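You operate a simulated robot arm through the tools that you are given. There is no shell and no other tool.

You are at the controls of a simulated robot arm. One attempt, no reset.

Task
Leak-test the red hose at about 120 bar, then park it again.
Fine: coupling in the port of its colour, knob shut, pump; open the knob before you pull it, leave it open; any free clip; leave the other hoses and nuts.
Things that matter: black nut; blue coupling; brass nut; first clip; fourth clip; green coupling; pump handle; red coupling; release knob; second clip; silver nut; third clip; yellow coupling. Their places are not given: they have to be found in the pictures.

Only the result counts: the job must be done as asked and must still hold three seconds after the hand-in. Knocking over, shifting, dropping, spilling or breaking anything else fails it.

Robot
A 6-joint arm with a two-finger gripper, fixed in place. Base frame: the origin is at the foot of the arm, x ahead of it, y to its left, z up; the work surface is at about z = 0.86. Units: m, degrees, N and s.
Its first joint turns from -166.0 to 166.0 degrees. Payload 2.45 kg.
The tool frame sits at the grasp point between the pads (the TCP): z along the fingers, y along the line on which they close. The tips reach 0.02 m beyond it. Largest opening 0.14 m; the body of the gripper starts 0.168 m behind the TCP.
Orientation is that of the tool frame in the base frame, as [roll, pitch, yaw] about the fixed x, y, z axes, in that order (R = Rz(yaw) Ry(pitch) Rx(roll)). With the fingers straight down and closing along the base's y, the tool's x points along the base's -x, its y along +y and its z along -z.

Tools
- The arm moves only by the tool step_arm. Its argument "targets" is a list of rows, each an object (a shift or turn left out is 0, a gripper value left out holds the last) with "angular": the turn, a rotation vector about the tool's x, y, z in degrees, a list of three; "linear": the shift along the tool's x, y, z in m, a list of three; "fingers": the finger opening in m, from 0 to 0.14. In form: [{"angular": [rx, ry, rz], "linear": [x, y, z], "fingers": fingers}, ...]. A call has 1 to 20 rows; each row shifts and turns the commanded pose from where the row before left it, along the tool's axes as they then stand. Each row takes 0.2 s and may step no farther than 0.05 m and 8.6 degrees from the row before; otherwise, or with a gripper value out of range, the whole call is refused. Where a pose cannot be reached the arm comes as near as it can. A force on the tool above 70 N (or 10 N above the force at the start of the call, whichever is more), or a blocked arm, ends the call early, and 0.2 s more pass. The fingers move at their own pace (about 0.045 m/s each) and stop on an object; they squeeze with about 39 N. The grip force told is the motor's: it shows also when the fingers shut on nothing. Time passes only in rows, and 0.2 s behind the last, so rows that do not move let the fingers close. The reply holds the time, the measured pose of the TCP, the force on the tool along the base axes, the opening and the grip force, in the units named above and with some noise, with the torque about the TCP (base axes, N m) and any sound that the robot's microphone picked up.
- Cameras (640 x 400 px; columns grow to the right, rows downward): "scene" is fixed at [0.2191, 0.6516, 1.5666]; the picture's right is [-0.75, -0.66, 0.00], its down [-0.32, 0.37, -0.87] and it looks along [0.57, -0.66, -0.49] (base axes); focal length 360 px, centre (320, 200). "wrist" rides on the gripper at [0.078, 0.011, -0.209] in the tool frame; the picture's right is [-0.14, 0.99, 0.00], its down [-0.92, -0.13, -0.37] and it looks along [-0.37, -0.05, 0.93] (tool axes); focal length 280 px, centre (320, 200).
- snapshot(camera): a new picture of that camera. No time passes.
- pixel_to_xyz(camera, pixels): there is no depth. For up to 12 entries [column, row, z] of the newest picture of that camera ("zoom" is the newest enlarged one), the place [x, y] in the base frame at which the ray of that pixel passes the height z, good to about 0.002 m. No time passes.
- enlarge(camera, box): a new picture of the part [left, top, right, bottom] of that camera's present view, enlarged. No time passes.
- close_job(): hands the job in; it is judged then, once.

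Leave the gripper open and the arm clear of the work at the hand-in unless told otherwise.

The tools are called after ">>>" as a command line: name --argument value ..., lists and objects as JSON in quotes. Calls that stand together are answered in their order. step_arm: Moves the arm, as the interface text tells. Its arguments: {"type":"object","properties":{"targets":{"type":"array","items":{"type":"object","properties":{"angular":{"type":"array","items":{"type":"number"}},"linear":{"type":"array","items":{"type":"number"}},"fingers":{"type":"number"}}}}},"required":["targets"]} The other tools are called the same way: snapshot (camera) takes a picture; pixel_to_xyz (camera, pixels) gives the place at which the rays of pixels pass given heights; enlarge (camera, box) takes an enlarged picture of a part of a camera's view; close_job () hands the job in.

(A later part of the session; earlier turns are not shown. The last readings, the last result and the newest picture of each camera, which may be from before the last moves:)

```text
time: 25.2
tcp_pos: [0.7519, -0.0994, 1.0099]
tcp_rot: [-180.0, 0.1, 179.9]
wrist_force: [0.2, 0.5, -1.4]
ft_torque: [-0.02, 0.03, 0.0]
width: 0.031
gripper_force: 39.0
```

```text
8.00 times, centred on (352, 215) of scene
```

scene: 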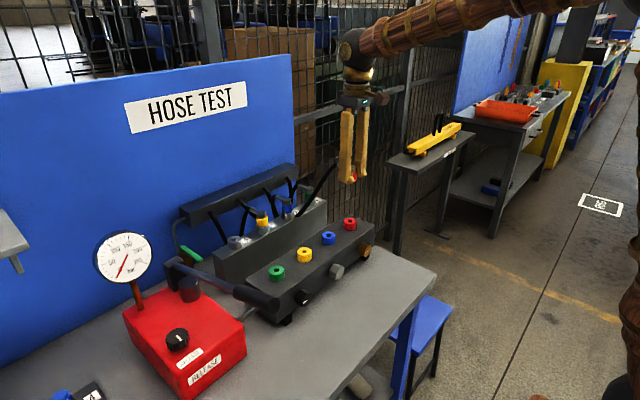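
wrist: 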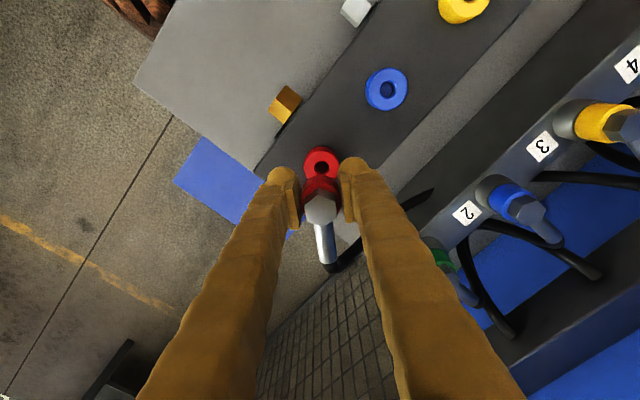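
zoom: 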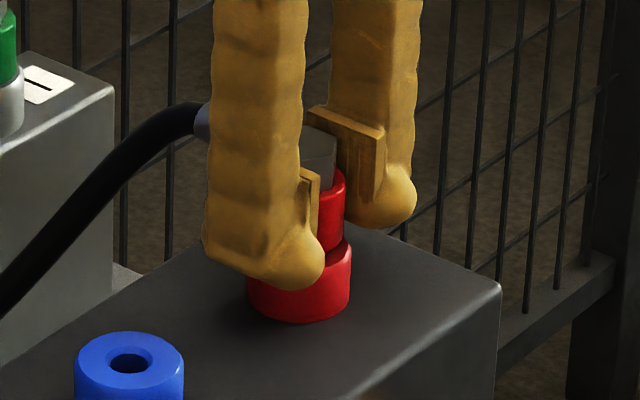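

It is going in freely. Continuing with 2 mm steps until it seats or clicks.

>>> step_arm --targets '[{"linear": [0, 0, 0.002]}, {"linear": [0, 0, 0.002]}, {"linear": [0, 0, 0.002]}, {"linear": [0, 0, 0]}]'

>>> enlarge --camera "scene" --box '[325, 190, 380, 240]'

```text
time: 26.2
tcp_pos: [0.7514, -0.1014, 1.0055]
tcp_rot: [-179.9, 0.1, 180.0]
wrist_force: [-3.3, 4.0, 24.8]
ft_torque: [-0.01, 0.31, -0.04]
width: 0.0305
gripper_force: 38.9
```

```text
8.00 times, centred on (352, 215) of scene
```

zoom: 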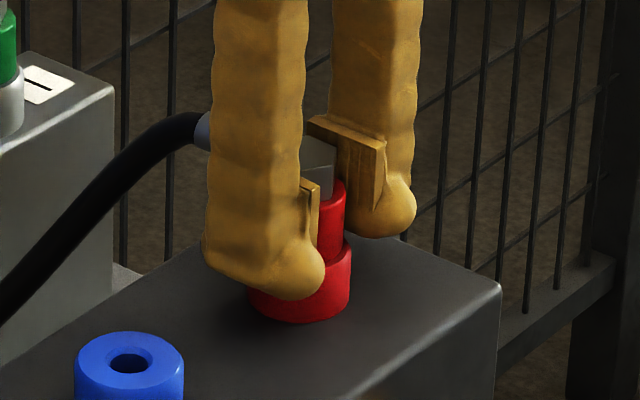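

Contact is 25 N at z≈1.0055, which is the expected seat height. I'll press slightly more to see whether it moves further or clicks.

>>> step_arm --targets '[{"linear": [0, 0, 0.0015]}, {"linear": [0, 0, 0.0]}, {"linear": [0, 0, 0]}]'

>>> enlarge --camera "scene" --box '[325, 190, 380, 240]'

>>> enlarge --camera "wrist" --box '[270, 130, 370, 230]'

```text
time: 27.2
tcp_pos: [0.752, -0.0997, 1.0051]
tcp_rot: [179.9, 0.3, -180.0]
wrist_force: [-3.9, 6.3, 7.1]
ft_torque: [0.32, 0.16, 0.13]
width: 0.0308
gripper_force: 38.0
stopped in row 3: the force on the tool passed its limit at 71 N (the readings are from after the stop); the commanded pose is now the measured one
```

```text
8.00 times, centred on (352, 215) of scene
```

zoom: 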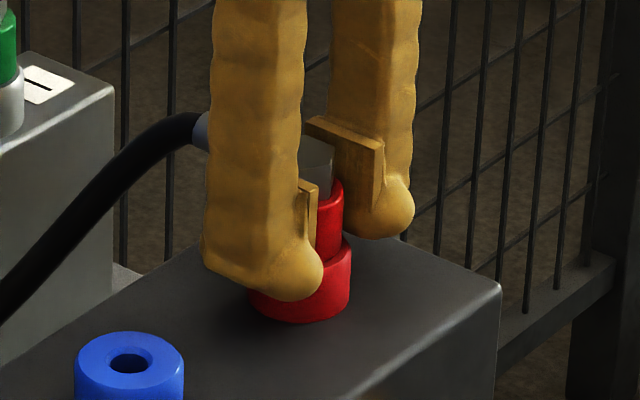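

```text
4.00 times, centred on (320, 180) of wrist
```

zoom: 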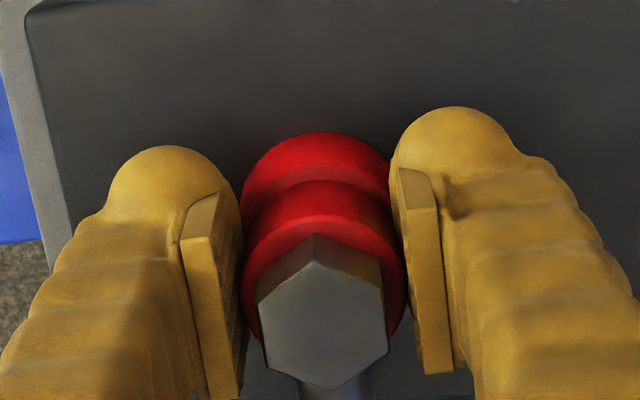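

z did not move despite 71 N, so it seems bottomed. I'll open the fingers to 0.06 and rise a little to inspect how it sits.

>>> step_arm --targets '[{"linear": [0, 0, -0.001]}, {"linear": [0, 0, 0], "fingers": 0.07}, {"linear": [0, 0, 0]}, {"linear": [0, 0, 0]}, {"linear": [0, 0, 0]}]'

>>> enlarge --camera "scene" --box '[325, 190, 380, 240]'

>>> enlarge --camera "wrist" --box '[270, 130, 370, 230]'

```text
time: 28.4
tcp_pos: [0.7512, -0.1004, 1.0039]
tcp_rot: [180.0, 0.2, 180.0]
wrist_force: [-0.9, -0.3, 0.0]
ft_torque: [-0.01, 0.01, -0.01]
width: 0.07
gripper_force: 0.2
```

```text
8.00 times, centred on (352, 215) of scene
```

zoom: 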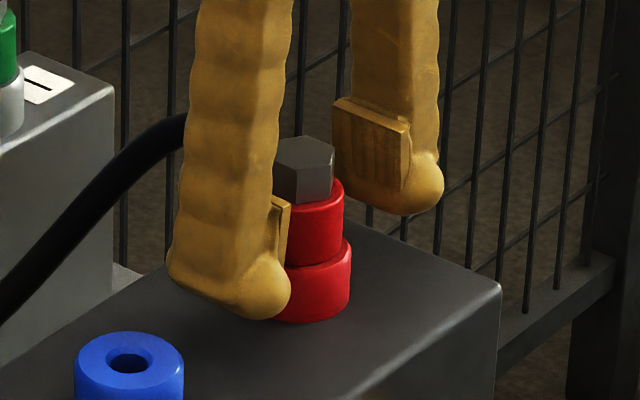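

```text
4.00 times, centred on (320, 180) of wrist
```

zoom: 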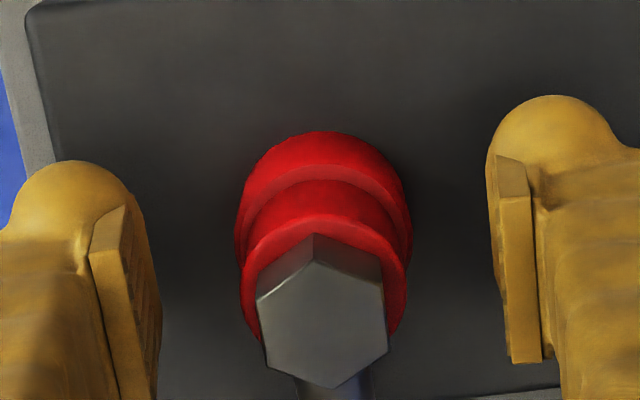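

The coupling stays in the port. Raising the arm clear to inspect.

>>> step_arm --targets '[{"linear": [0, 0, -0.02]}, {"linear": [0, 0, -0.03]}, {"linear": [0, 0, -0.04]}, {"linear": [0, 0, -0.04]}, {"linear": [0, 0, -0.04]}, {"linear": [0, 0, 0]}]'

>>> enlarge --camera "scene" --box '[325, 190, 380, 240]'

>>> enlarge --camera "wrist" --box '[270, 100, 390, 240]'

>>> snapshot --camera "scene"

```text
time: 29.8
tcp_pos: [0.7504, -0.1022, 1.1747]
tcp_rot: [180.0, 0.2, 180.0]
wrist_force: [0.7, -0.1, -0.3]
ft_torque: [0.03, -0.01, -0.01]
width: 0.0699
gripper_force: 0.1
```

```text
8.00 times, centred on (352, 215) of scene
```

zoom: 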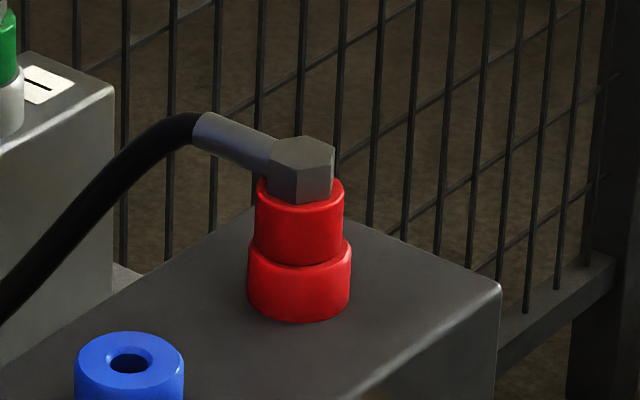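

```text
2.86 times, centred on (330, 170) of wrist
```

zoom: 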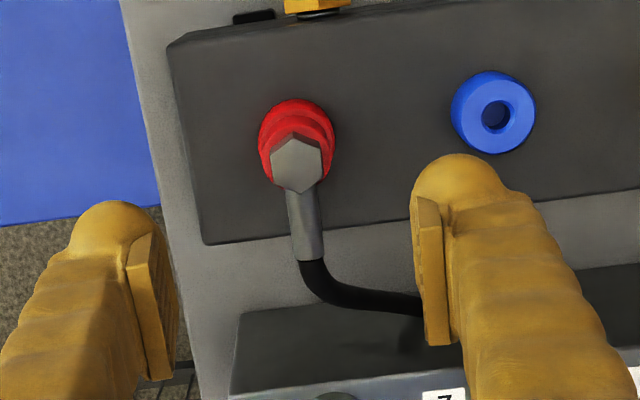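

```text
taken
```

scene: 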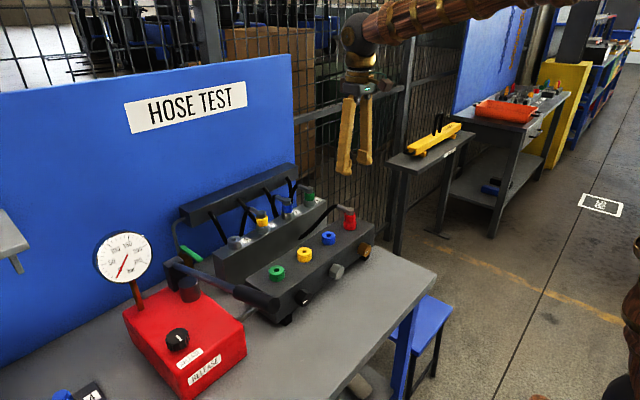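

Seated flush and upright. Now for the knob: rise to z≈1.30 so I cross the pump handle safely, then move above the knob near (0.75, 0.47).

>>> step_arm --targets '[{"linear": [0, 0, -0.045]}, {"linear": [0, 0, -0.045]}, {"linear": [0, 0, -0.04]}, {"linear": [0, 0.0475, 0]}, {"linear": [0, 0.0475, 0]}, {"linear": [0, 0.0475, 0]}, {"linear": [0, 0.0475, 0]}, {"linear": [0, 0.0475, 0]}, {"linear": [0, 0.0475, 0]}, {"linear": [0, 0.0475, 0]}, {"linear": [0, 0.0475, 0]}, {"linear": [0, 0.0475, 0]}, {"linear": [0, 0.0475, 0]}, {"linear": [0, 0.0475, 0]}, {"linear": [0, 0.0475, 0]}, {"linear": [0, 0, 0]}]'

>>> snapshot --camera "wrist"

>>> enlarge --camera "wrist" --box '[240, 60, 400, 260]'

>>> snapshot --camera "scene"

```text
time: 33.2
tcp_pos: [0.7503, 0.4701, 1.3054]
tcp_rot: [180.0, 0.3, 179.9]
wrist_force: [0.8, -0.1, 0.8]
ft_torque: [0.0, 0.04, -0.02]
width: 0.0698
gripper_force: 0.0
```

```text
taken
```

wrist: 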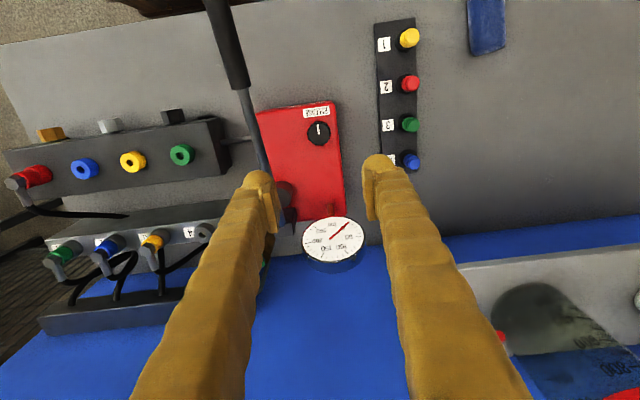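

```text
2.00 times, centred on (320, 160) of wrist
```

zoom: 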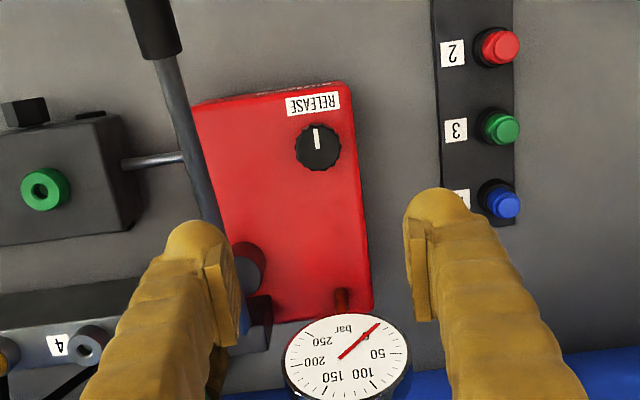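

```text
taken
```

scene: 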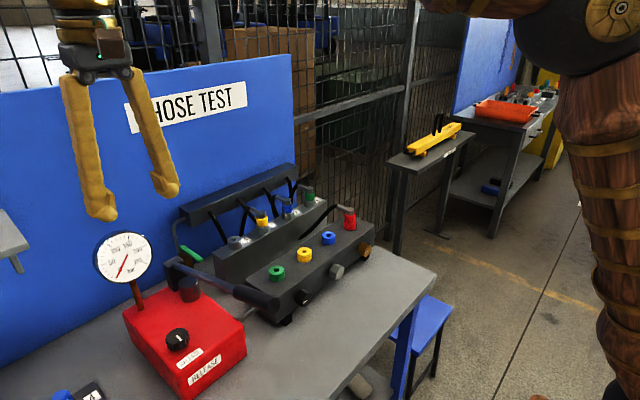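

The knob's mark points at the robot side, at zoom (317,137). I'll triangulate the knob centre and the gauge for clearance.

>>> pixel_to_xyz --camera "wrist" --pixels '[[319, 133, 0.98], [319, 133, 1.0], [333, 238, 1.1], [333, 238, 1.2], [211, 0, 1.1], [211, 0, 1.2], [240, 88, 1.0], [240, 88, 1.1], [268, 170, 0.95], [268, 170, 1.05]]'

>>> pixel_to_xyz --camera "scene" --pixels '[[177, 336, 0.98], [177, 336, 1.0], [123, 257, 1.1], [123, 257, 1.2], [270, 301, 1.0], [270, 301, 1.1], [240, 291, 1.0], [240, 291, 1.1], [174, 263, 1.0], [174, 263, 1.05]]'

>>> enlarge --camera "scene" --box '[100, 240, 300, 360]'

```text
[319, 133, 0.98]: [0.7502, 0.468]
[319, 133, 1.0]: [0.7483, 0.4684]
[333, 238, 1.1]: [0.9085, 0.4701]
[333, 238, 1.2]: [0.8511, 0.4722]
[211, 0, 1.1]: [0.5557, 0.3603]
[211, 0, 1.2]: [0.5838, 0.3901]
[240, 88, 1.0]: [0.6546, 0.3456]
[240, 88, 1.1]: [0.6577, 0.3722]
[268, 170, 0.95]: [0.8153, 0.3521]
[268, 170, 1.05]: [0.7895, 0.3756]
```

```text
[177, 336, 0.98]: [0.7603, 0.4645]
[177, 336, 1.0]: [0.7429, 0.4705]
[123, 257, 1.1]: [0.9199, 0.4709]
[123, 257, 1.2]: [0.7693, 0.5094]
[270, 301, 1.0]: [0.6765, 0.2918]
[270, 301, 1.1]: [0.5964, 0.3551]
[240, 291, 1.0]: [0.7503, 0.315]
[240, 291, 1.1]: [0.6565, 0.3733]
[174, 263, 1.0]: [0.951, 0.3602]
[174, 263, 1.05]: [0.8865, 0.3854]
```

```text
3.20 times, centred on (200, 300) of scene
```

zoom: 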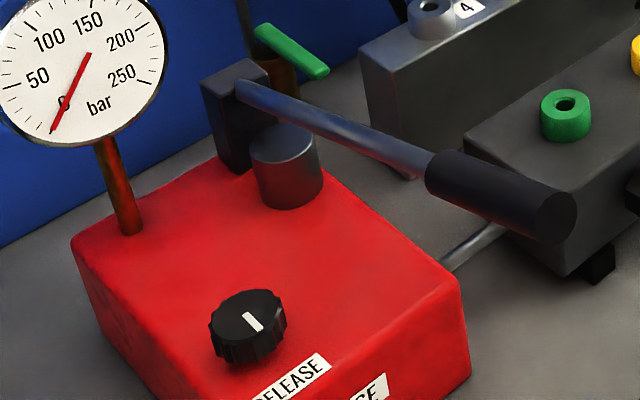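

Knob top centre is (0.749, 0.468, 0.993), about 43 mm across. The gauge is at x≈0.91 and the handle at y≈0.372, and both leave clearance. I'll descend over the knob with the fingers at 0.07.

>>> step_arm --targets '[{"linear": [0.0005, -0.0015, 0.045]}, {"linear": [0, 0, 0.045]}, {"linear": [0, 0, 0.045]}, {"linear": [0, 0, 0.045]}, {"linear": [0, 0, 0.045]}, {"linear": [0, 0, 0.035]}, {"linear": [0, 0, 0.02]}, {"linear": [0, 0, 0]}]'

>>> snapshot --camera "wrist"

>>> enlarge --camera "scene" --box '[100, 240, 260, 380]'

```text
time: 35.0
tcp_pos: [0.7525, 0.4691, 1.0224]
tcp_rot: [180.0, 0.3, 180.0]
wrist_force: [0.3, 0.4, -1.2]
ft_torque: [0.02, 0.0, 0.01]
width: 0.0701
gripper_force: 0.1
```

```text
taken
```

wrist: 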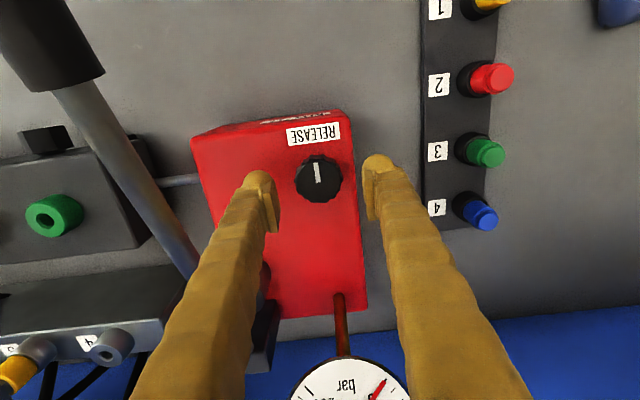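

```text
2.86 times, centred on (180, 310) of scene
```

zoom: 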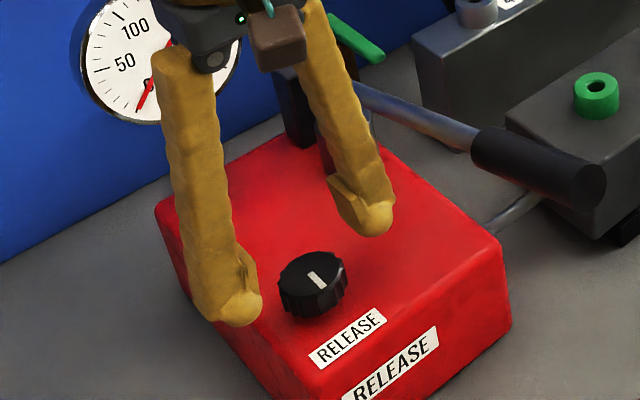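

The knob is centred between the fingers, its mark running from centre (317,182) to the near edge. I'll descend the last 28 mm and close.

>>> step_arm --targets '[{"linear": [0, 0, 0.012]}, {"linear": [0, 0, 0.01]}, {"linear": [0, 0, 0.006]}, {"linear": [0, 0, 0]}, {"linear": [0, 0, 0], "fingers": 0.03}, {"linear": [0, 0, 0]}, {"linear": [0, 0, 0]}, {"linear": [0, 0, 0]}]'

>>> snapshot --camera "wrist"

>>> enlarge --camera "scene" --box '[100, 260, 260, 380]'

```text
time: 36.8
tcp_pos: [0.7511, 0.4679, 0.996]
tcp_rot: [-179.8, 0.1, -179.9]
wrist_force: [-1.0, -16.5, -0.7]
ft_torque: [-0.19, -0.01, 0.03]
width: 0.0407
gripper_force: 45.1
```

```text
taken
```

wrist: 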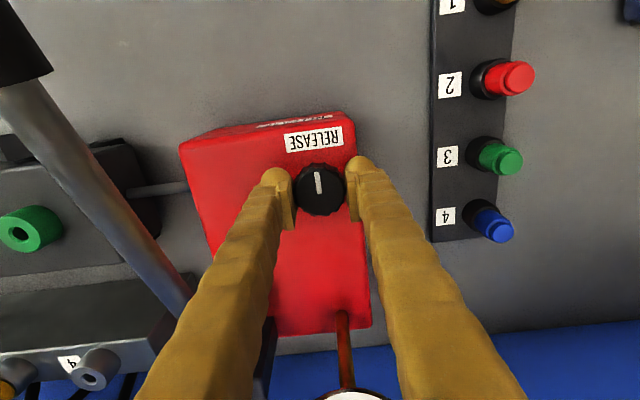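

```text
3.33 times, centred on (180, 320) of scene
```

zoom: 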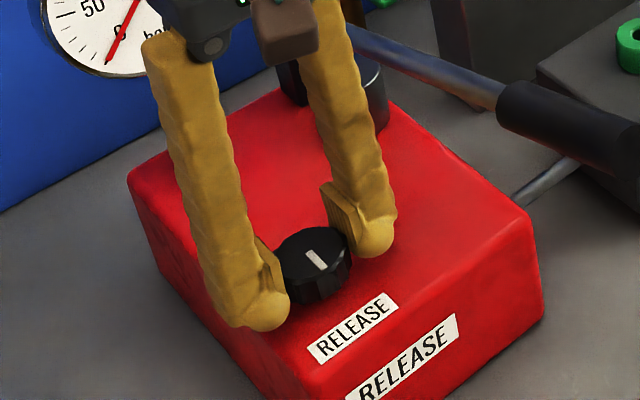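

Gripped at 0.041 m. There is a side load of −16 N, so I'll ease 1 mm towards −y. Then I turn clockwise (tool z positive) two small steps to feel it.

>>> step_arm --targets '[{"linear": [0, -0.0012, 0]}, {"linear": [0, 0, 0]}, {"angular": [0, 0, 8]}, {"angular": [0, 0, 8]}, {"linear": [0, 0, 0]}]'

>>> enlarge --camera "wrist" --box '[260, 130, 380, 250]'

>>> enlarge --camera "scene" --box '[140, 300, 220, 360]'

```text
time: 38.0
tcp_pos: [0.7508, 0.4677, 0.9959]
tcp_rot: [180.0, 0.1, 164.0]
wrist_force: [8.6, 4.0, -29.0]
ft_torque: [-0.04, -0.19, -0.03]
width: 0.0408
gripper_force: 45.0
```

```text
3.33 times, centred on (320, 190) of wrist
```

zoom: 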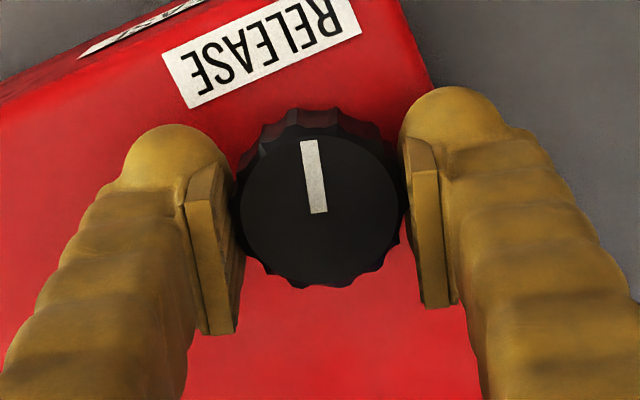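

```text
6.67 times, centred on (180, 330) of scene
```

zoom: 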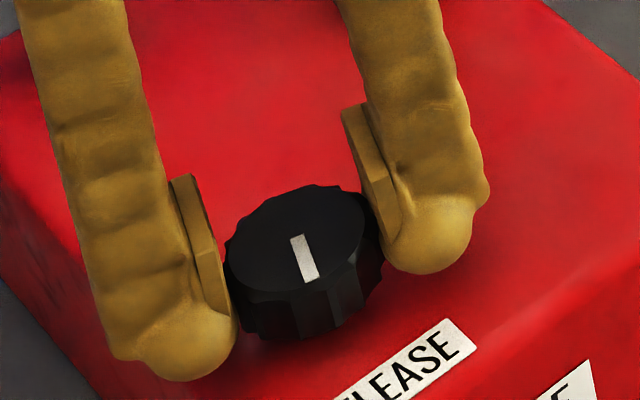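

The knob turns with me freely, mark rotated about 16°. The tool feels 29 N downward, so I'll ease down 1 mm and turn a bit more while watching the forces.

>>> step_arm --targets '[{"linear": [0, 0, 0.001]}, {"linear": [0, 0, 0]}, {"angular": [0, 0, 8]}, {"angular": [0, 0, 8]}, {"linear": [0, 0, 0]}]'

>>> enlarge --camera "wrist" --box '[260, 130, 380, 250]'

>>> enlarge --camera "scene" --box '[140, 300, 220, 360]'

```text
time: 39.2
tcp_pos: [0.7518, 0.4675, 0.9943]
tcp_rot: [179.9, 0.1, 147.9]
wrist_force: [3.9, 6.8, -22.7]
ft_torque: [0.05, 0.0, 0.02]
width: 0.0409
gripper_force: 44.8
```

```text
3.33 times, centred on (320, 190) of wrist
```

zoom: 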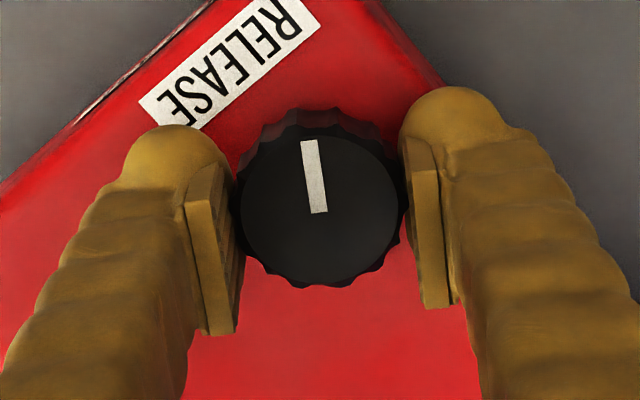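

```text
6.67 times, centred on (180, 330) of scene
```

zoom: 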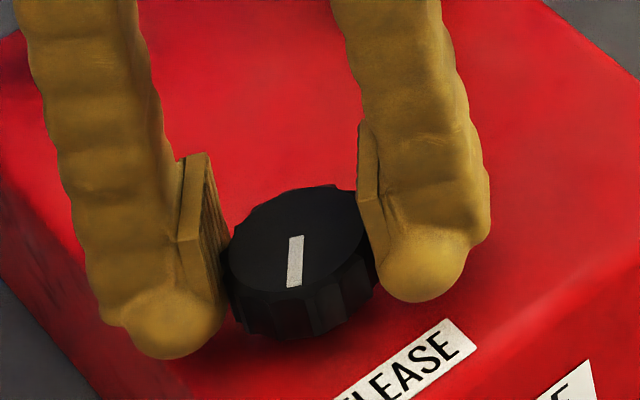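

Still free with no torque. Continuing clockwise with another millimetre of ease.

>>> step_arm --targets '[{"linear": [0, 0, 0.001]}, {"angular": [0, 0, 8]}, {"angular": [0, 0, 8]}, {"angular": [0, 0, 8]}, {"linear": [0, 0, 0]}]'

>>> enlarge --camera "wrist" --box '[260, 130, 380, 250]'

>>> enlarge --camera "scene" --box '[140, 300, 220, 360]'

```text
time: 40.4
tcp_pos: [0.7514, 0.4668, 0.9948]
tcp_rot: [179.8, 0.2, 123.8]
wrist_force: [-39.1, -8.2, 10.2]
ft_torque: [-0.07, 0.51, 0.06]
width: 0.0408
gripper_force: 44.7
```

```text
3.33 times, centred on (320, 190) of wrist
```

zoom: 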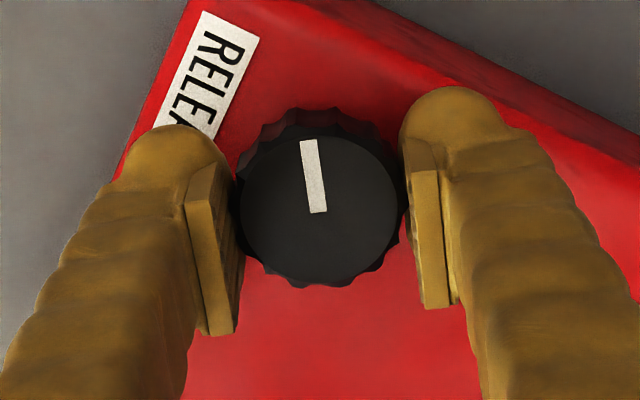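

```text
6.67 times, centred on (180, 330) of scene
```

zoom: 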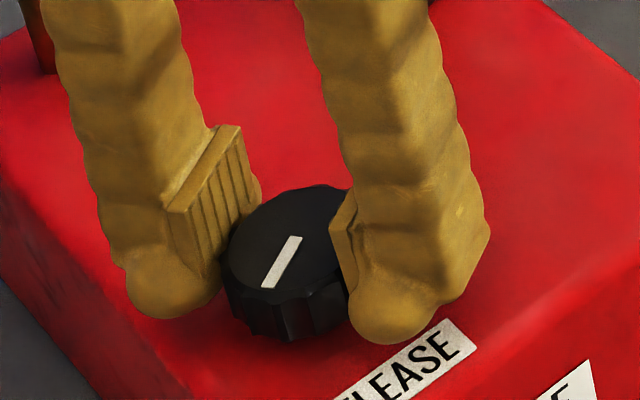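

Still no resisting torque about z, but there's a side load of −39 N in x because the knob axis is slightly nearer the robot than my TCP. I'll shift 2.5 mm towards −x to relieve it and continue.

>>> step_arm --targets '[{"linear": [0.0014, -0.0021, 0]}, {"linear": [0, 0, 0]}]'

```text
time: 41.0
tcp_pos: [0.7505, 0.4662, 0.9953]
tcp_rot: [179.5, 0.3, 123.8]
wrist_force: [8.8, -4.1, 3.8]
ft_torque: [-0.09, -0.21, -0.03]
width: 0.041
gripper_force: 44.9
```

Load relieved (9 N, −4 N). Turning further clockwise.

>>> step_arm --targets '[{"angular": [0, 0, 8]}, {"angular": [0, 0, 8]}, {"linear": [0, 0, 0]}]'

>>> enlarge --camera "scene" --box '[140, 300, 220, 360]'

>>> enlarge --camera "wrist" --box '[260, 130, 380, 250]'

```text
time: 41.8
tcp_pos: [0.7494, 0.4665, 0.9956]
tcp_rot: [179.7, 0.1, 107.9]
wrist_force: [27.3, -17.7, 10.1]
ft_torque: [-0.22, -0.3, -0.01]
width: 0.0409
gripper_force: 44.6
```

```text
6.67 times, centred on (180, 330) of scene
```

zoom: 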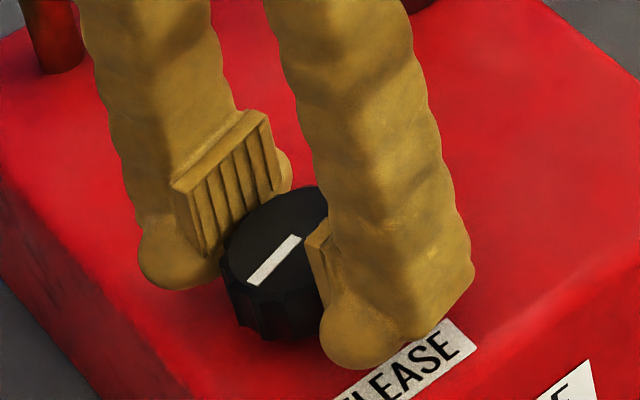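

```text
3.33 times, centred on (320, 190) of wrist
```

zoom: 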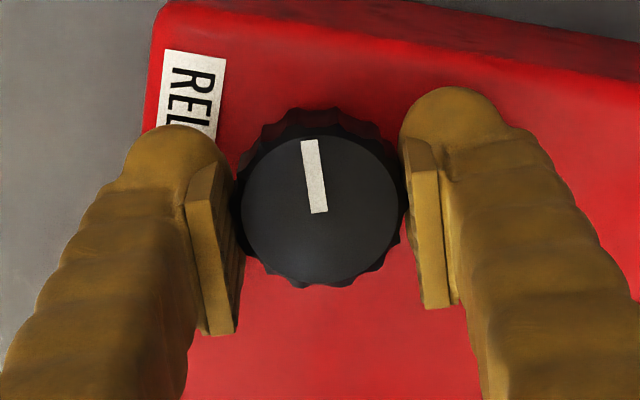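

72° turned so far, and the mark follows the fingers. Relieving the small side load and continuing.

>>> step_arm --targets '[{"linear": [-0.0014, 0.0011, 0]}, {"angular": [0, 0, 8]}, {"angular": [0, 0, 8]}, {"linear": [0, 0, 0]}]'

>>> enlarge --camera "scene" --box '[140, 300, 220, 360]'

>>> enlarge --camera "wrist" --box '[260, 130, 380, 250]'

```text
time: 42.8
tcp_pos: [0.75, 0.4661, 0.9954]
tcp_rot: [179.6, 0.0, 91.9]
wrist_force: [-2.9, -0.1, 30.2]
ft_torque: [0.1, 0.08, 0.01]
width: 0.0407
gripper_force: 45.1
```

```text
6.67 times, centred on (180, 330) of scene
```

zoom: 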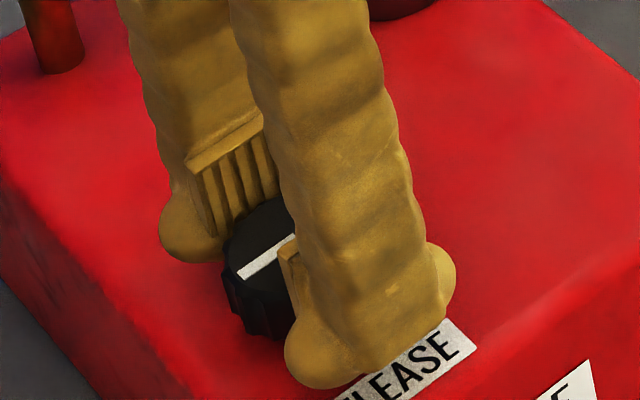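

```text
3.33 times, centred on (320, 190) of wrist
```

zoom: 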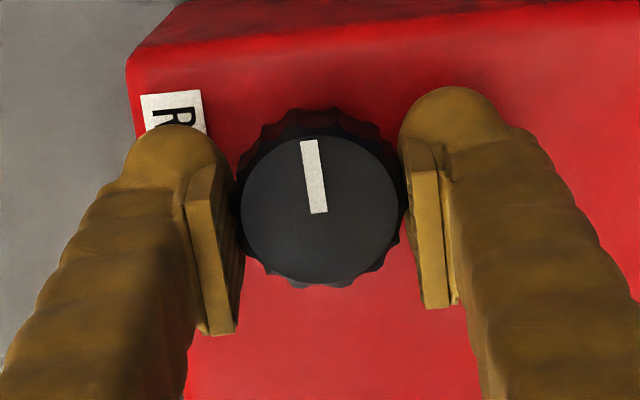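

88° turned, mark now pointing +y, torque still about zero. Easing up 1.5 mm and going on to look for the stop.

>>> step_arm --targets '[{"linear": [0, 0, -0.0015]}, {"angular": [0, 0, 8]}, {"angular": [0, 0, 8]}, {"linear": [0, 0, 0]}]'

>>> enlarge --camera "wrist" --box '[260, 130, 380, 250]'

```text
time: 43.8
tcp_pos: [0.7496, 0.4663, 0.9949]
tcp_rot: [179.9, 0.1, 75.9]
wrist_force: [-16.4, -2.9, -9.4]
ft_torque: [-0.12, 0.18, 0.73]
width: 0.0398
gripper_force: 45.0
```

```text
3.33 times, centred on (320, 190) of wrist
```

zoom: 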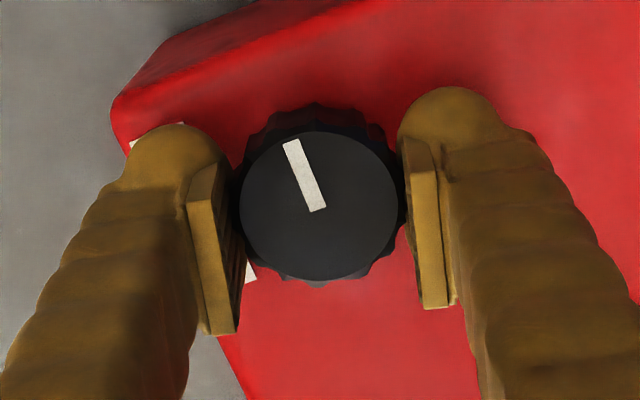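

A torque of 0.73 Nm has appeared and the knob stopped at about 90° (the mark slipped in the grip), so that's the clockwise end stop: shut. I'll release it, rise, and turn the wrist back.

>>> step_arm --targets '[{"angular": [0, 0, -5]}, {"linear": [0, 0, 0], "fingers": 0.075}, {"linear": [0, 0, 0]}, {"linear": [0, 0, 0]}, {"linear": [0, 0, -0.02]}, {"linear": [0, 0, -0.03]}, {"linear": [0, 0, -0.045]}, {"linear": [0, 0, -0.045]}, {"linear": [0, 0, -0.045]}, {"linear": [0, 0, -0.045]}, {"linear": [0, 0, -0.045]}, {"linear": [0, 0, 0]}]'

>>> enlarge --camera "scene" --box '[100, 240, 260, 380]'

```text
time: 46.4
tcp_pos: [0.749, 0.4668, 1.2712]
tcp_rot: [179.7, 0.1, 81.0]
wrist_force: [0.0, -0.2, -0.4]
ft_torque: [-0.02, 0.01, -0.05]
width: 0.0748
gripper_force: 0.1
```

```text
2.86 times, centred on (180, 310) of scene
```

zoom: 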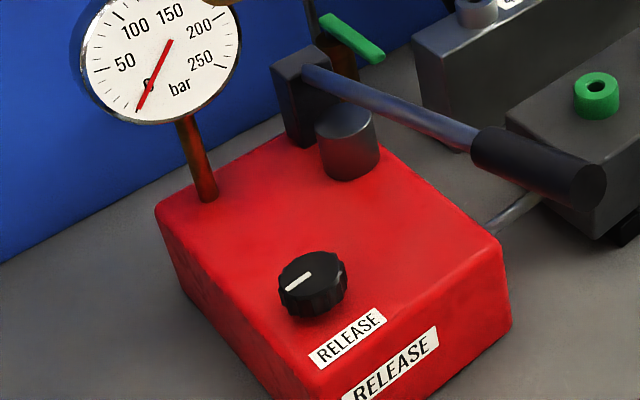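

The knob mark now points left (+y). I'll rotate the wrist back to neutral and move over the handle grip near (0.61, 0.372), staying at z≈1.27.

>>> step_arm --targets '[{"angular": [0, 0, -8.25]}, {"angular": [0, 0, -8.25]}, {"angular": [0, 0, -8.25]}, {"angular": [0, 0, -8.25]}, {"angular": [0, 0, -8.25]}, {"angular": [0, 0, -8.25]}, {"angular": [0, 0, -8.25]}, {"angular": [0, 0, -8.25]}, {"angular": [0, 0, -8.25]}, {"angular": [0, 0, -8.25]}, {"angular": [0, 0, -8.25]}, {"angular": [0, 0, -8.25]}, {"linear": [0.04, -0.028, 0]}, {"linear": [0.04, -0.028, 0]}, {"linear": [0.04, -0.028, 0]}, {"linear": [0.02, -0.011, 0]}, {"linear": [0, 0, 0]}]'

>>> snapshot --camera "wrist"

>>> snapshot --camera "scene"

```text
time: 50.0
tcp_pos: [0.6086, 0.3712, 1.2708]
tcp_rot: [-179.9, 0.3, -180.0]
wrist_force: [-0.1, -0.4, -0.6]
ft_torque: [-0.01, -0.04, -0.03]
width: 0.075
gripper_force: 0.1
```

```text
taken
```

wrist: 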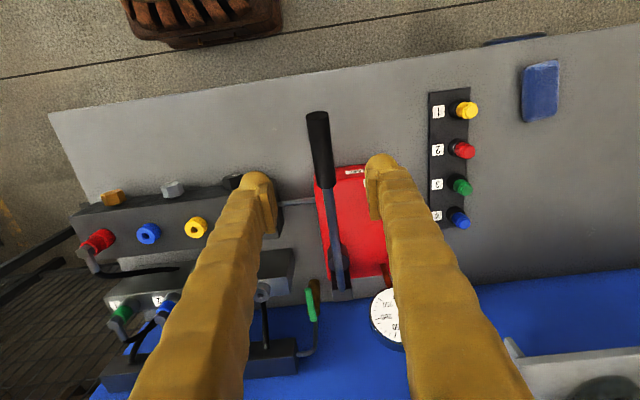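

```text
taken
```

scene: 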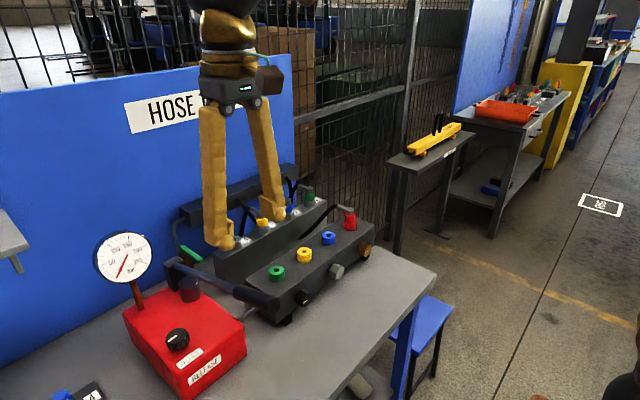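

The handle is between the fingers' columns. I'll triangulate the grip end, the grip/rod junction and the pivot.

>>> enlarge --camera "wrist" --box '[270, 90, 400, 310]'

>>> pixel_to_xyz --camera "wrist" --pixels '[[317, 117, 1.1], [317, 117, 1.15], [328, 186, 1.08], [328, 186, 1.12], [340, 280, 1.0], [340, 280, 1.05]]'

>>> enlarge --camera "scene" --box '[150, 240, 300, 340]'

>>> pixel_to_xyz --camera "zoom" --pixels '[[520, 257, 1.1], [520, 257, 1.15], [380, 205, 1.08], [380, 205, 1.12], [100, 95, 1.0], [100, 95, 1.05]]'

```text
1.82 times, centred on (335, 200) of wrist
```

zoom: 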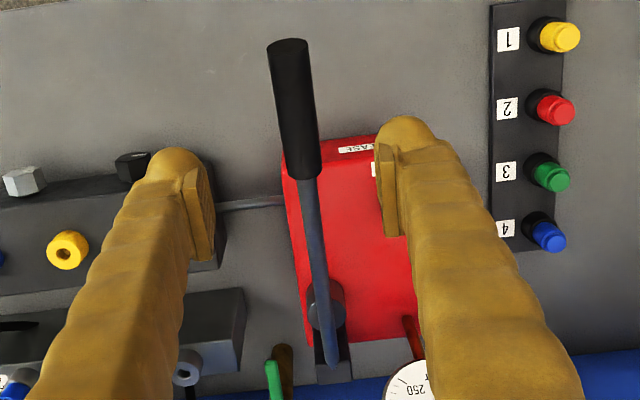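

```text
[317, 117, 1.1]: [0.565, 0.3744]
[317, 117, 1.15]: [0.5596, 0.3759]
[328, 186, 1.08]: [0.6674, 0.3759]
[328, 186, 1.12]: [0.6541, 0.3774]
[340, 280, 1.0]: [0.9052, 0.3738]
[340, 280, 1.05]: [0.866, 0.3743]
```

```text
4.00 times, centred on (225, 290) of scene
```

zoom: 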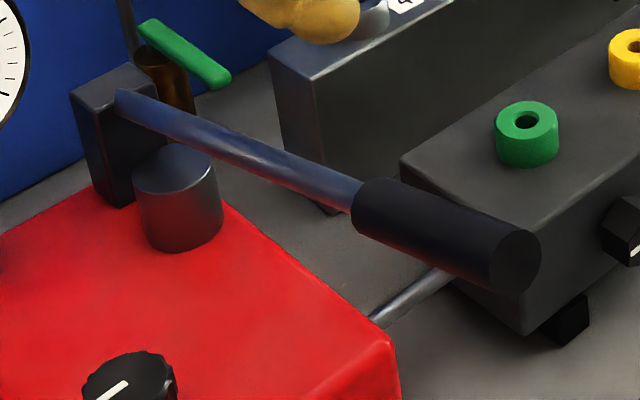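

```text
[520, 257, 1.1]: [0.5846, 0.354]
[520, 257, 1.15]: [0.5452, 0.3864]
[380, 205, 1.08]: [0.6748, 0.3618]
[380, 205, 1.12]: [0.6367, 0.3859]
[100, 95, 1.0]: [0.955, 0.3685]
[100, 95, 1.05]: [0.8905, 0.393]
```

The handle axis runs at y≈0.375 from grip end (0.561, 1.132) to the junction (0.656, 1.102). The grip is about 30 mm thick and the pivot is near (0.885, 1.03). I'll lower over the grip to (0.607, 0.375, 1.117) and close on it.

>>> step_arm --targets '[{"linear": [0, 0.002, 0.04]}, {"linear": [0, 0.002, 0.04]}, {"linear": [0, 0, 0.04]}, {"linear": [0, 0, 0.02]}, {"linear": [0, 0, 0.014]}, {"linear": [0, 0, 0]}]'

>>> enlarge --camera "wrist" --box '[240, 100, 400, 260]'

>>> enlarge --camera "scene" --box '[170, 220, 320, 340]'

```text
time: 51.4
tcp_pos: [0.6088, 0.3753, 1.1156]
tcp_rot: [179.9, 0.4, -179.9]
wrist_force: [0.4, 0.8, -0.5]
ft_torque: [-0.01, -0.02, -0.01]
width: 0.075
gripper_force: 0.1
```

```text
2.50 times, centred on (320, 180) of wrist
```

zoom: 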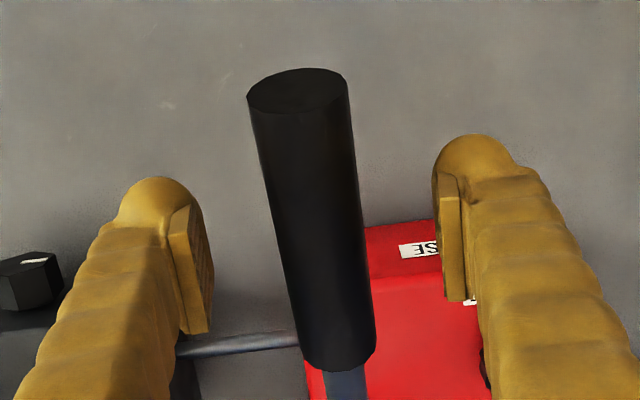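

```text
3.33 times, centred on (245, 280) of scene
```

zoom: 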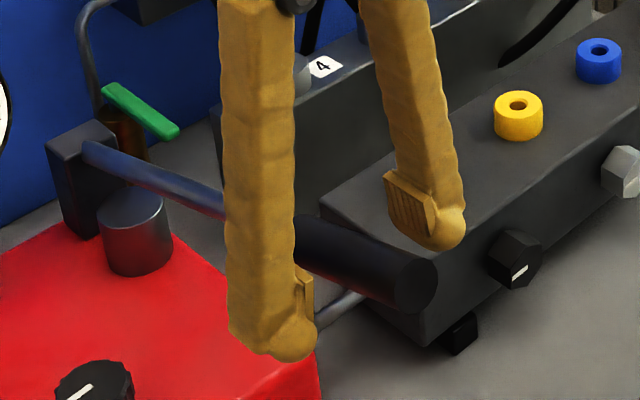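

The grip lies between the pads. Closing.

>>> step_arm --targets '[{"linear": [0, 0, 0], "fingers": 0.015}, {"linear": [0, 0, 0]}, {"linear": [0, 0, 0]}, {"linear": [0, 0, 0]}, {"linear": [0, 0, 0]}]'

>>> enlarge --camera "scene" --box '[80, 220, 180, 300]'

```text
time: 52.6
tcp_pos: [0.6095, 0.3753, 1.1159]
tcp_rot: [-180.0, 0.3, 180.0]
wrist_force: [1.0, 8.5, -1.0]
ft_torque: [0.06, -0.06, 0.1]
width: 0.0252
gripper_force: 43.3
```

```text
5.00 times, centred on (130, 260) of scene
```

zoom: 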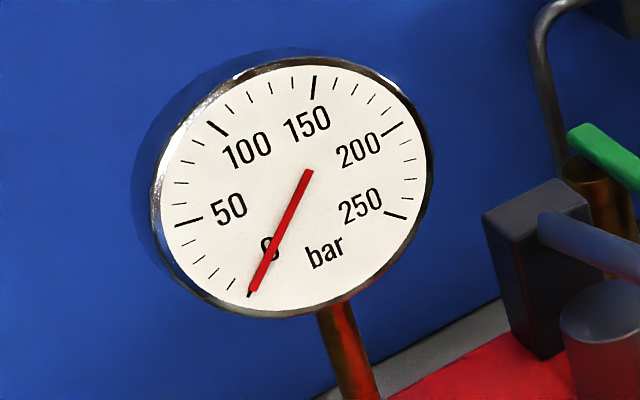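

Gripped at 0.025 m. The gauge is at 0, with ticks every 10 bar. I'll push the handle down along its arc, a first part-stroke of about 7°, and look at the gauge.

>>> step_arm --targets '[{"linear": [0.0023, 0, 0.008]}, {"linear": [0.0022, 0, 0.008]}, {"linear": [0.0021, 0, 0.01]}, {"linear": [0.0021, 0, 0.0097]}, {"linear": [0, 0, 0]}]'

>>> enlarge --camera "scene" --box '[80, 220, 180, 300]'

>>> enlarge --camera "scene" --box '[150, 220, 320, 340]'

```text
time: 53.8
tcp_pos: [0.6021, 0.3745, 1.0802]
tcp_rot: [-179.9, 0.3, 180.0]
wrist_force: [-0.1, 3.6, 4.7]
ft_torque: [0.0, -0.88, 0.06]
width: 0.024
gripper_force: 45.0
```

```text
5.00 times, centred on (130, 260) of scene
```

zoom: 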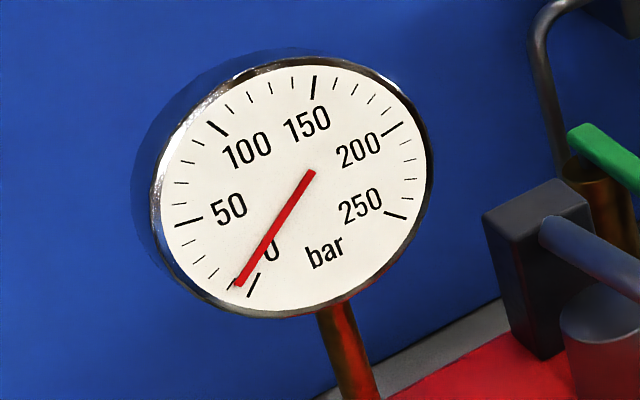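

```text
3.33 times, centred on (235, 280) of scene
```

zoom: 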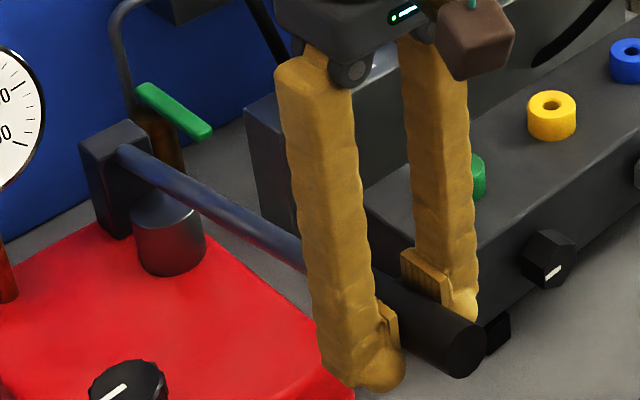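

The gauge rose to about 8–10 bar, so the circuit holds and shut is correct. Continuing the stroke down to roughly horizontal.

>>> step_arm --targets '[{"linear": [0.0018, 0, 0.0125]}, {"linear": [0.0015, 0, 0.0124]}, {"linear": [0.0008, 0, 0.0126]}, {"linear": [0.0003, 0, 0.0126]}, {"linear": [0, 0, 0]}]'

>>> enlarge --camera "scene" --box '[80, 220, 180, 300]'

>>> enlarge --camera "scene" --box '[150, 220, 320, 340]'

```text
time: 55.0
tcp_pos: [0.5977, 0.3753, 1.0304]
tcp_rot: [-179.8, 0.2, -180.0]
wrist_force: [-3.5, 8.4, 2.5]
ft_torque: [-0.03, -0.04, 0.07]
width: 0.0238
gripper_force: 45.2
```

```text
5.00 times, centred on (130, 260) of scene
```

zoom: 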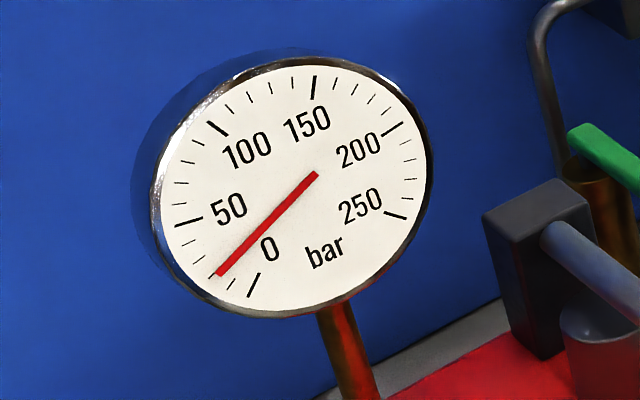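

```text
3.33 times, centred on (235, 280) of scene
```

zoom: 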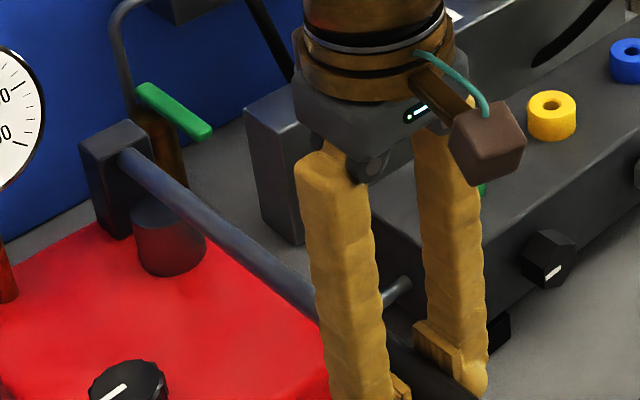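

Now about 20 bar. Continuing further down to find the bottom of the stroke.

>>> step_arm --targets '[{"linear": [-0.0003, 0, 0.0126]}, {"linear": [-0.0008, 0, 0.0126]}, {"linear": [-0.0014, 0, 0.0125]}, {"linear": [-0.0019, 0, 0.0124]}, {"linear": [0, 0, 0]}]'

>>> enlarge --camera "scene" --box '[80, 220, 180, 300]'

>>> snapshot --camera "scene"

```text
time: 56.2
tcp_pos: [0.6005, 0.3757, 0.9811]
tcp_rot: [-179.9, 0.2, -179.9]
wrist_force: [-23.5, 19.7, 0.6]
ft_torque: [-0.03, -0.29, 0.05]
width: 0.024
gripper_force: 45.3
```

```text
5.00 times, centred on (130, 260) of scene
```

zoom: 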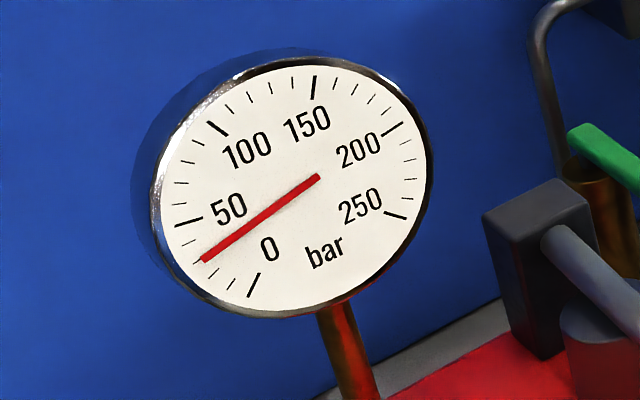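

```text
taken
```

scene: 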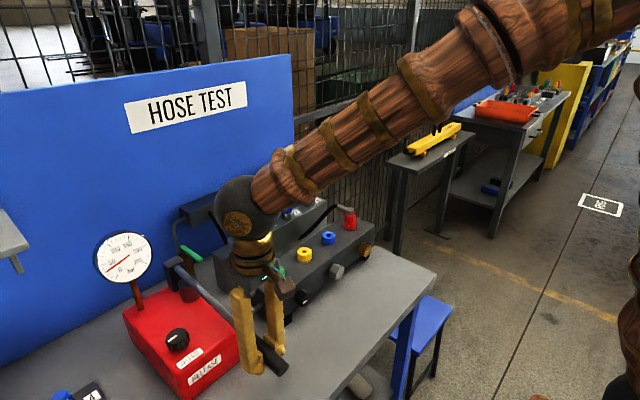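

About 30 bar after a 27° down-stroke. Now I raise the handle back up along the arc and check the gauge holds.

>>> step_arm --targets '[{"linear": [0.003, 0, -0.0125]}, {"linear": [0.0011, 0, -0.0125]}, {"linear": [0.0005, 0, -0.0125]}, {"linear": [0, 0, -0.0125]}, {"linear": [-0.0005, 0, -0.0125]}, {"linear": [-0.0011, 0, -0.0125]}, {"linear": [-0.0015, 0, -0.0125]}, {"linear": [-0.0022, 0, -0.0125]}, {"linear": [-0.0028, 0, -0.0125]}, {"linear": [-0.0035, 0, -0.0125]}, {"linear": [-0.003, 0, -0.01]}, {"linear": [0, 0, 0]}]'

>>> enlarge --camera "scene" --box '[80, 220, 180, 300]'

```text
time: 58.8
tcp_pos: [0.6111, 0.3753, 1.1136]
tcp_rot: [-179.9, 0.1, 179.9]
wrist_force: [-22.1, 13.0, -49.5]
ft_torque: [-0.07, 0.5, 0.1]
width: 0.0242
gripper_force: 45.4
```

```text
5.00 times, centred on (130, 260) of scene
```

zoom: 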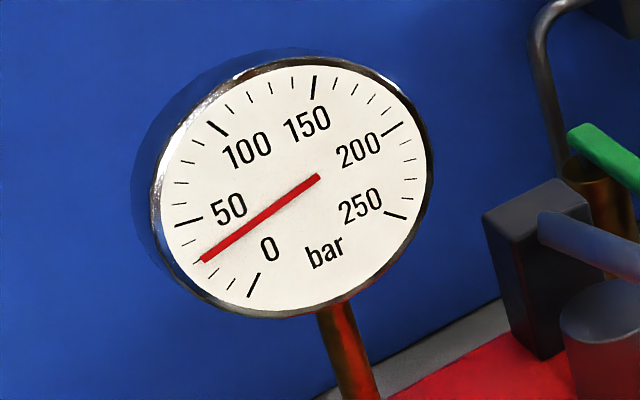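

The gauge holds at 30 and the handle is at its top stop. Second full stroke down, same arc.

>>> step_arm --targets '[{"linear": [0.003, 0, 0.01]}, {"linear": [0.0035, 0, 0.0125]}, {"linear": [0.0028, 0, 0.0125]}, {"linear": [0.0022, 0, 0.0125]}, {"linear": [0.0015, 0, 0.0125]}, {"linear": [0.0011, 0, 0.0125]}, {"linear": [0.0005, 0, 0.0125]}, {"linear": [0, 0, 0.0125]}, {"linear": [-0.0005, 0, 0.0125]}, {"linear": [-0.0011, 0, 0.0125]}, {"linear": [-0.0016, 0, 0.0125]}, {"linear": [0, 0, 0]}]'

>>> enlarge --camera "scene" --box '[80, 220, 180, 300]'

```text
time: 61.4
tcp_pos: [0.6004, 0.3747, 0.9801]
tcp_rot: [-179.9, 0.3, 180.0]
wrist_force: [-25.1, -4.0, 0.8]
ft_torque: [0.07, -0.25, -0.01]
width: 0.0237
gripper_force: 44.7
```

```text
5.00 times, centred on (130, 260) of scene
```

zoom: 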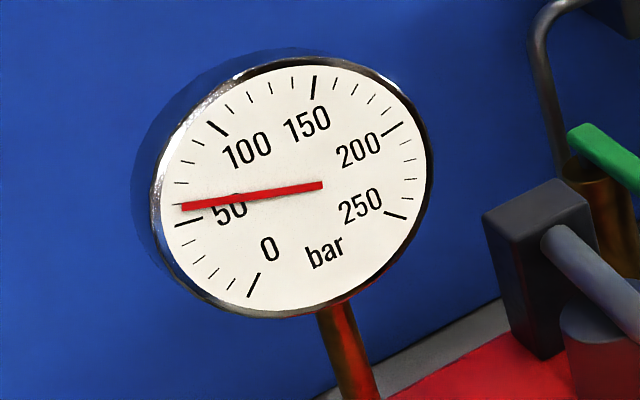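

The needle sits on the 60 tick, so each stroke gives 30 bar. Two more strokes. Raising the handle again, stopping slightly short of the hard stop.

>>> step_arm --targets '[{"linear": [0.003, 0, -0.0125]}, {"linear": [0.0011, 0, -0.0125]}, {"linear": [0.0005, 0, -0.0125]}, {"linear": [0, 0, -0.0125]}, {"linear": [-0.0005, 0, -0.0125]}, {"linear": [-0.0011, 0, -0.0125]}, {"linear": [-0.0015, 0, -0.0125]}, {"linear": [-0.0022, 0, -0.0125]}, {"linear": [-0.0028, 0, -0.0125]}, {"linear": [-0.0035, 0, -0.0125]}, {"linear": [-0.002, 0, -0.008]}, {"linear": [0, 0, 0]}]'

>>> enlarge --camera "scene" --box '[80, 220, 180, 300]'

```text
time: 64.0
tcp_pos: [0.6086, 0.3752, 1.112]
tcp_rot: [-179.8, 0.1, 180.0]
wrist_force: [-12.6, -17.1, -38.3]
ft_torque: [0.17, 0.0, 0.02]
width: 0.0241
gripper_force: 45.7
```

```text
5.00 times, centred on (130, 260) of scene
```

zoom: 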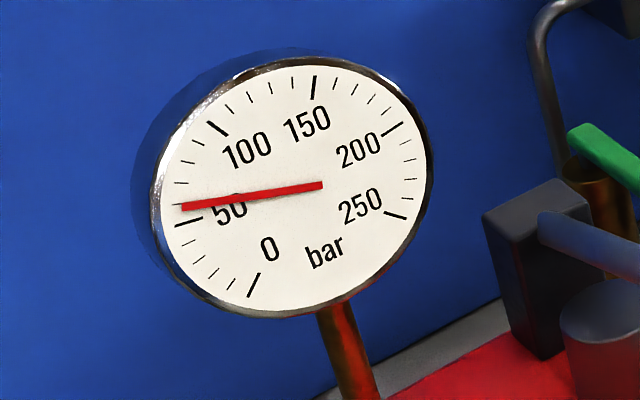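

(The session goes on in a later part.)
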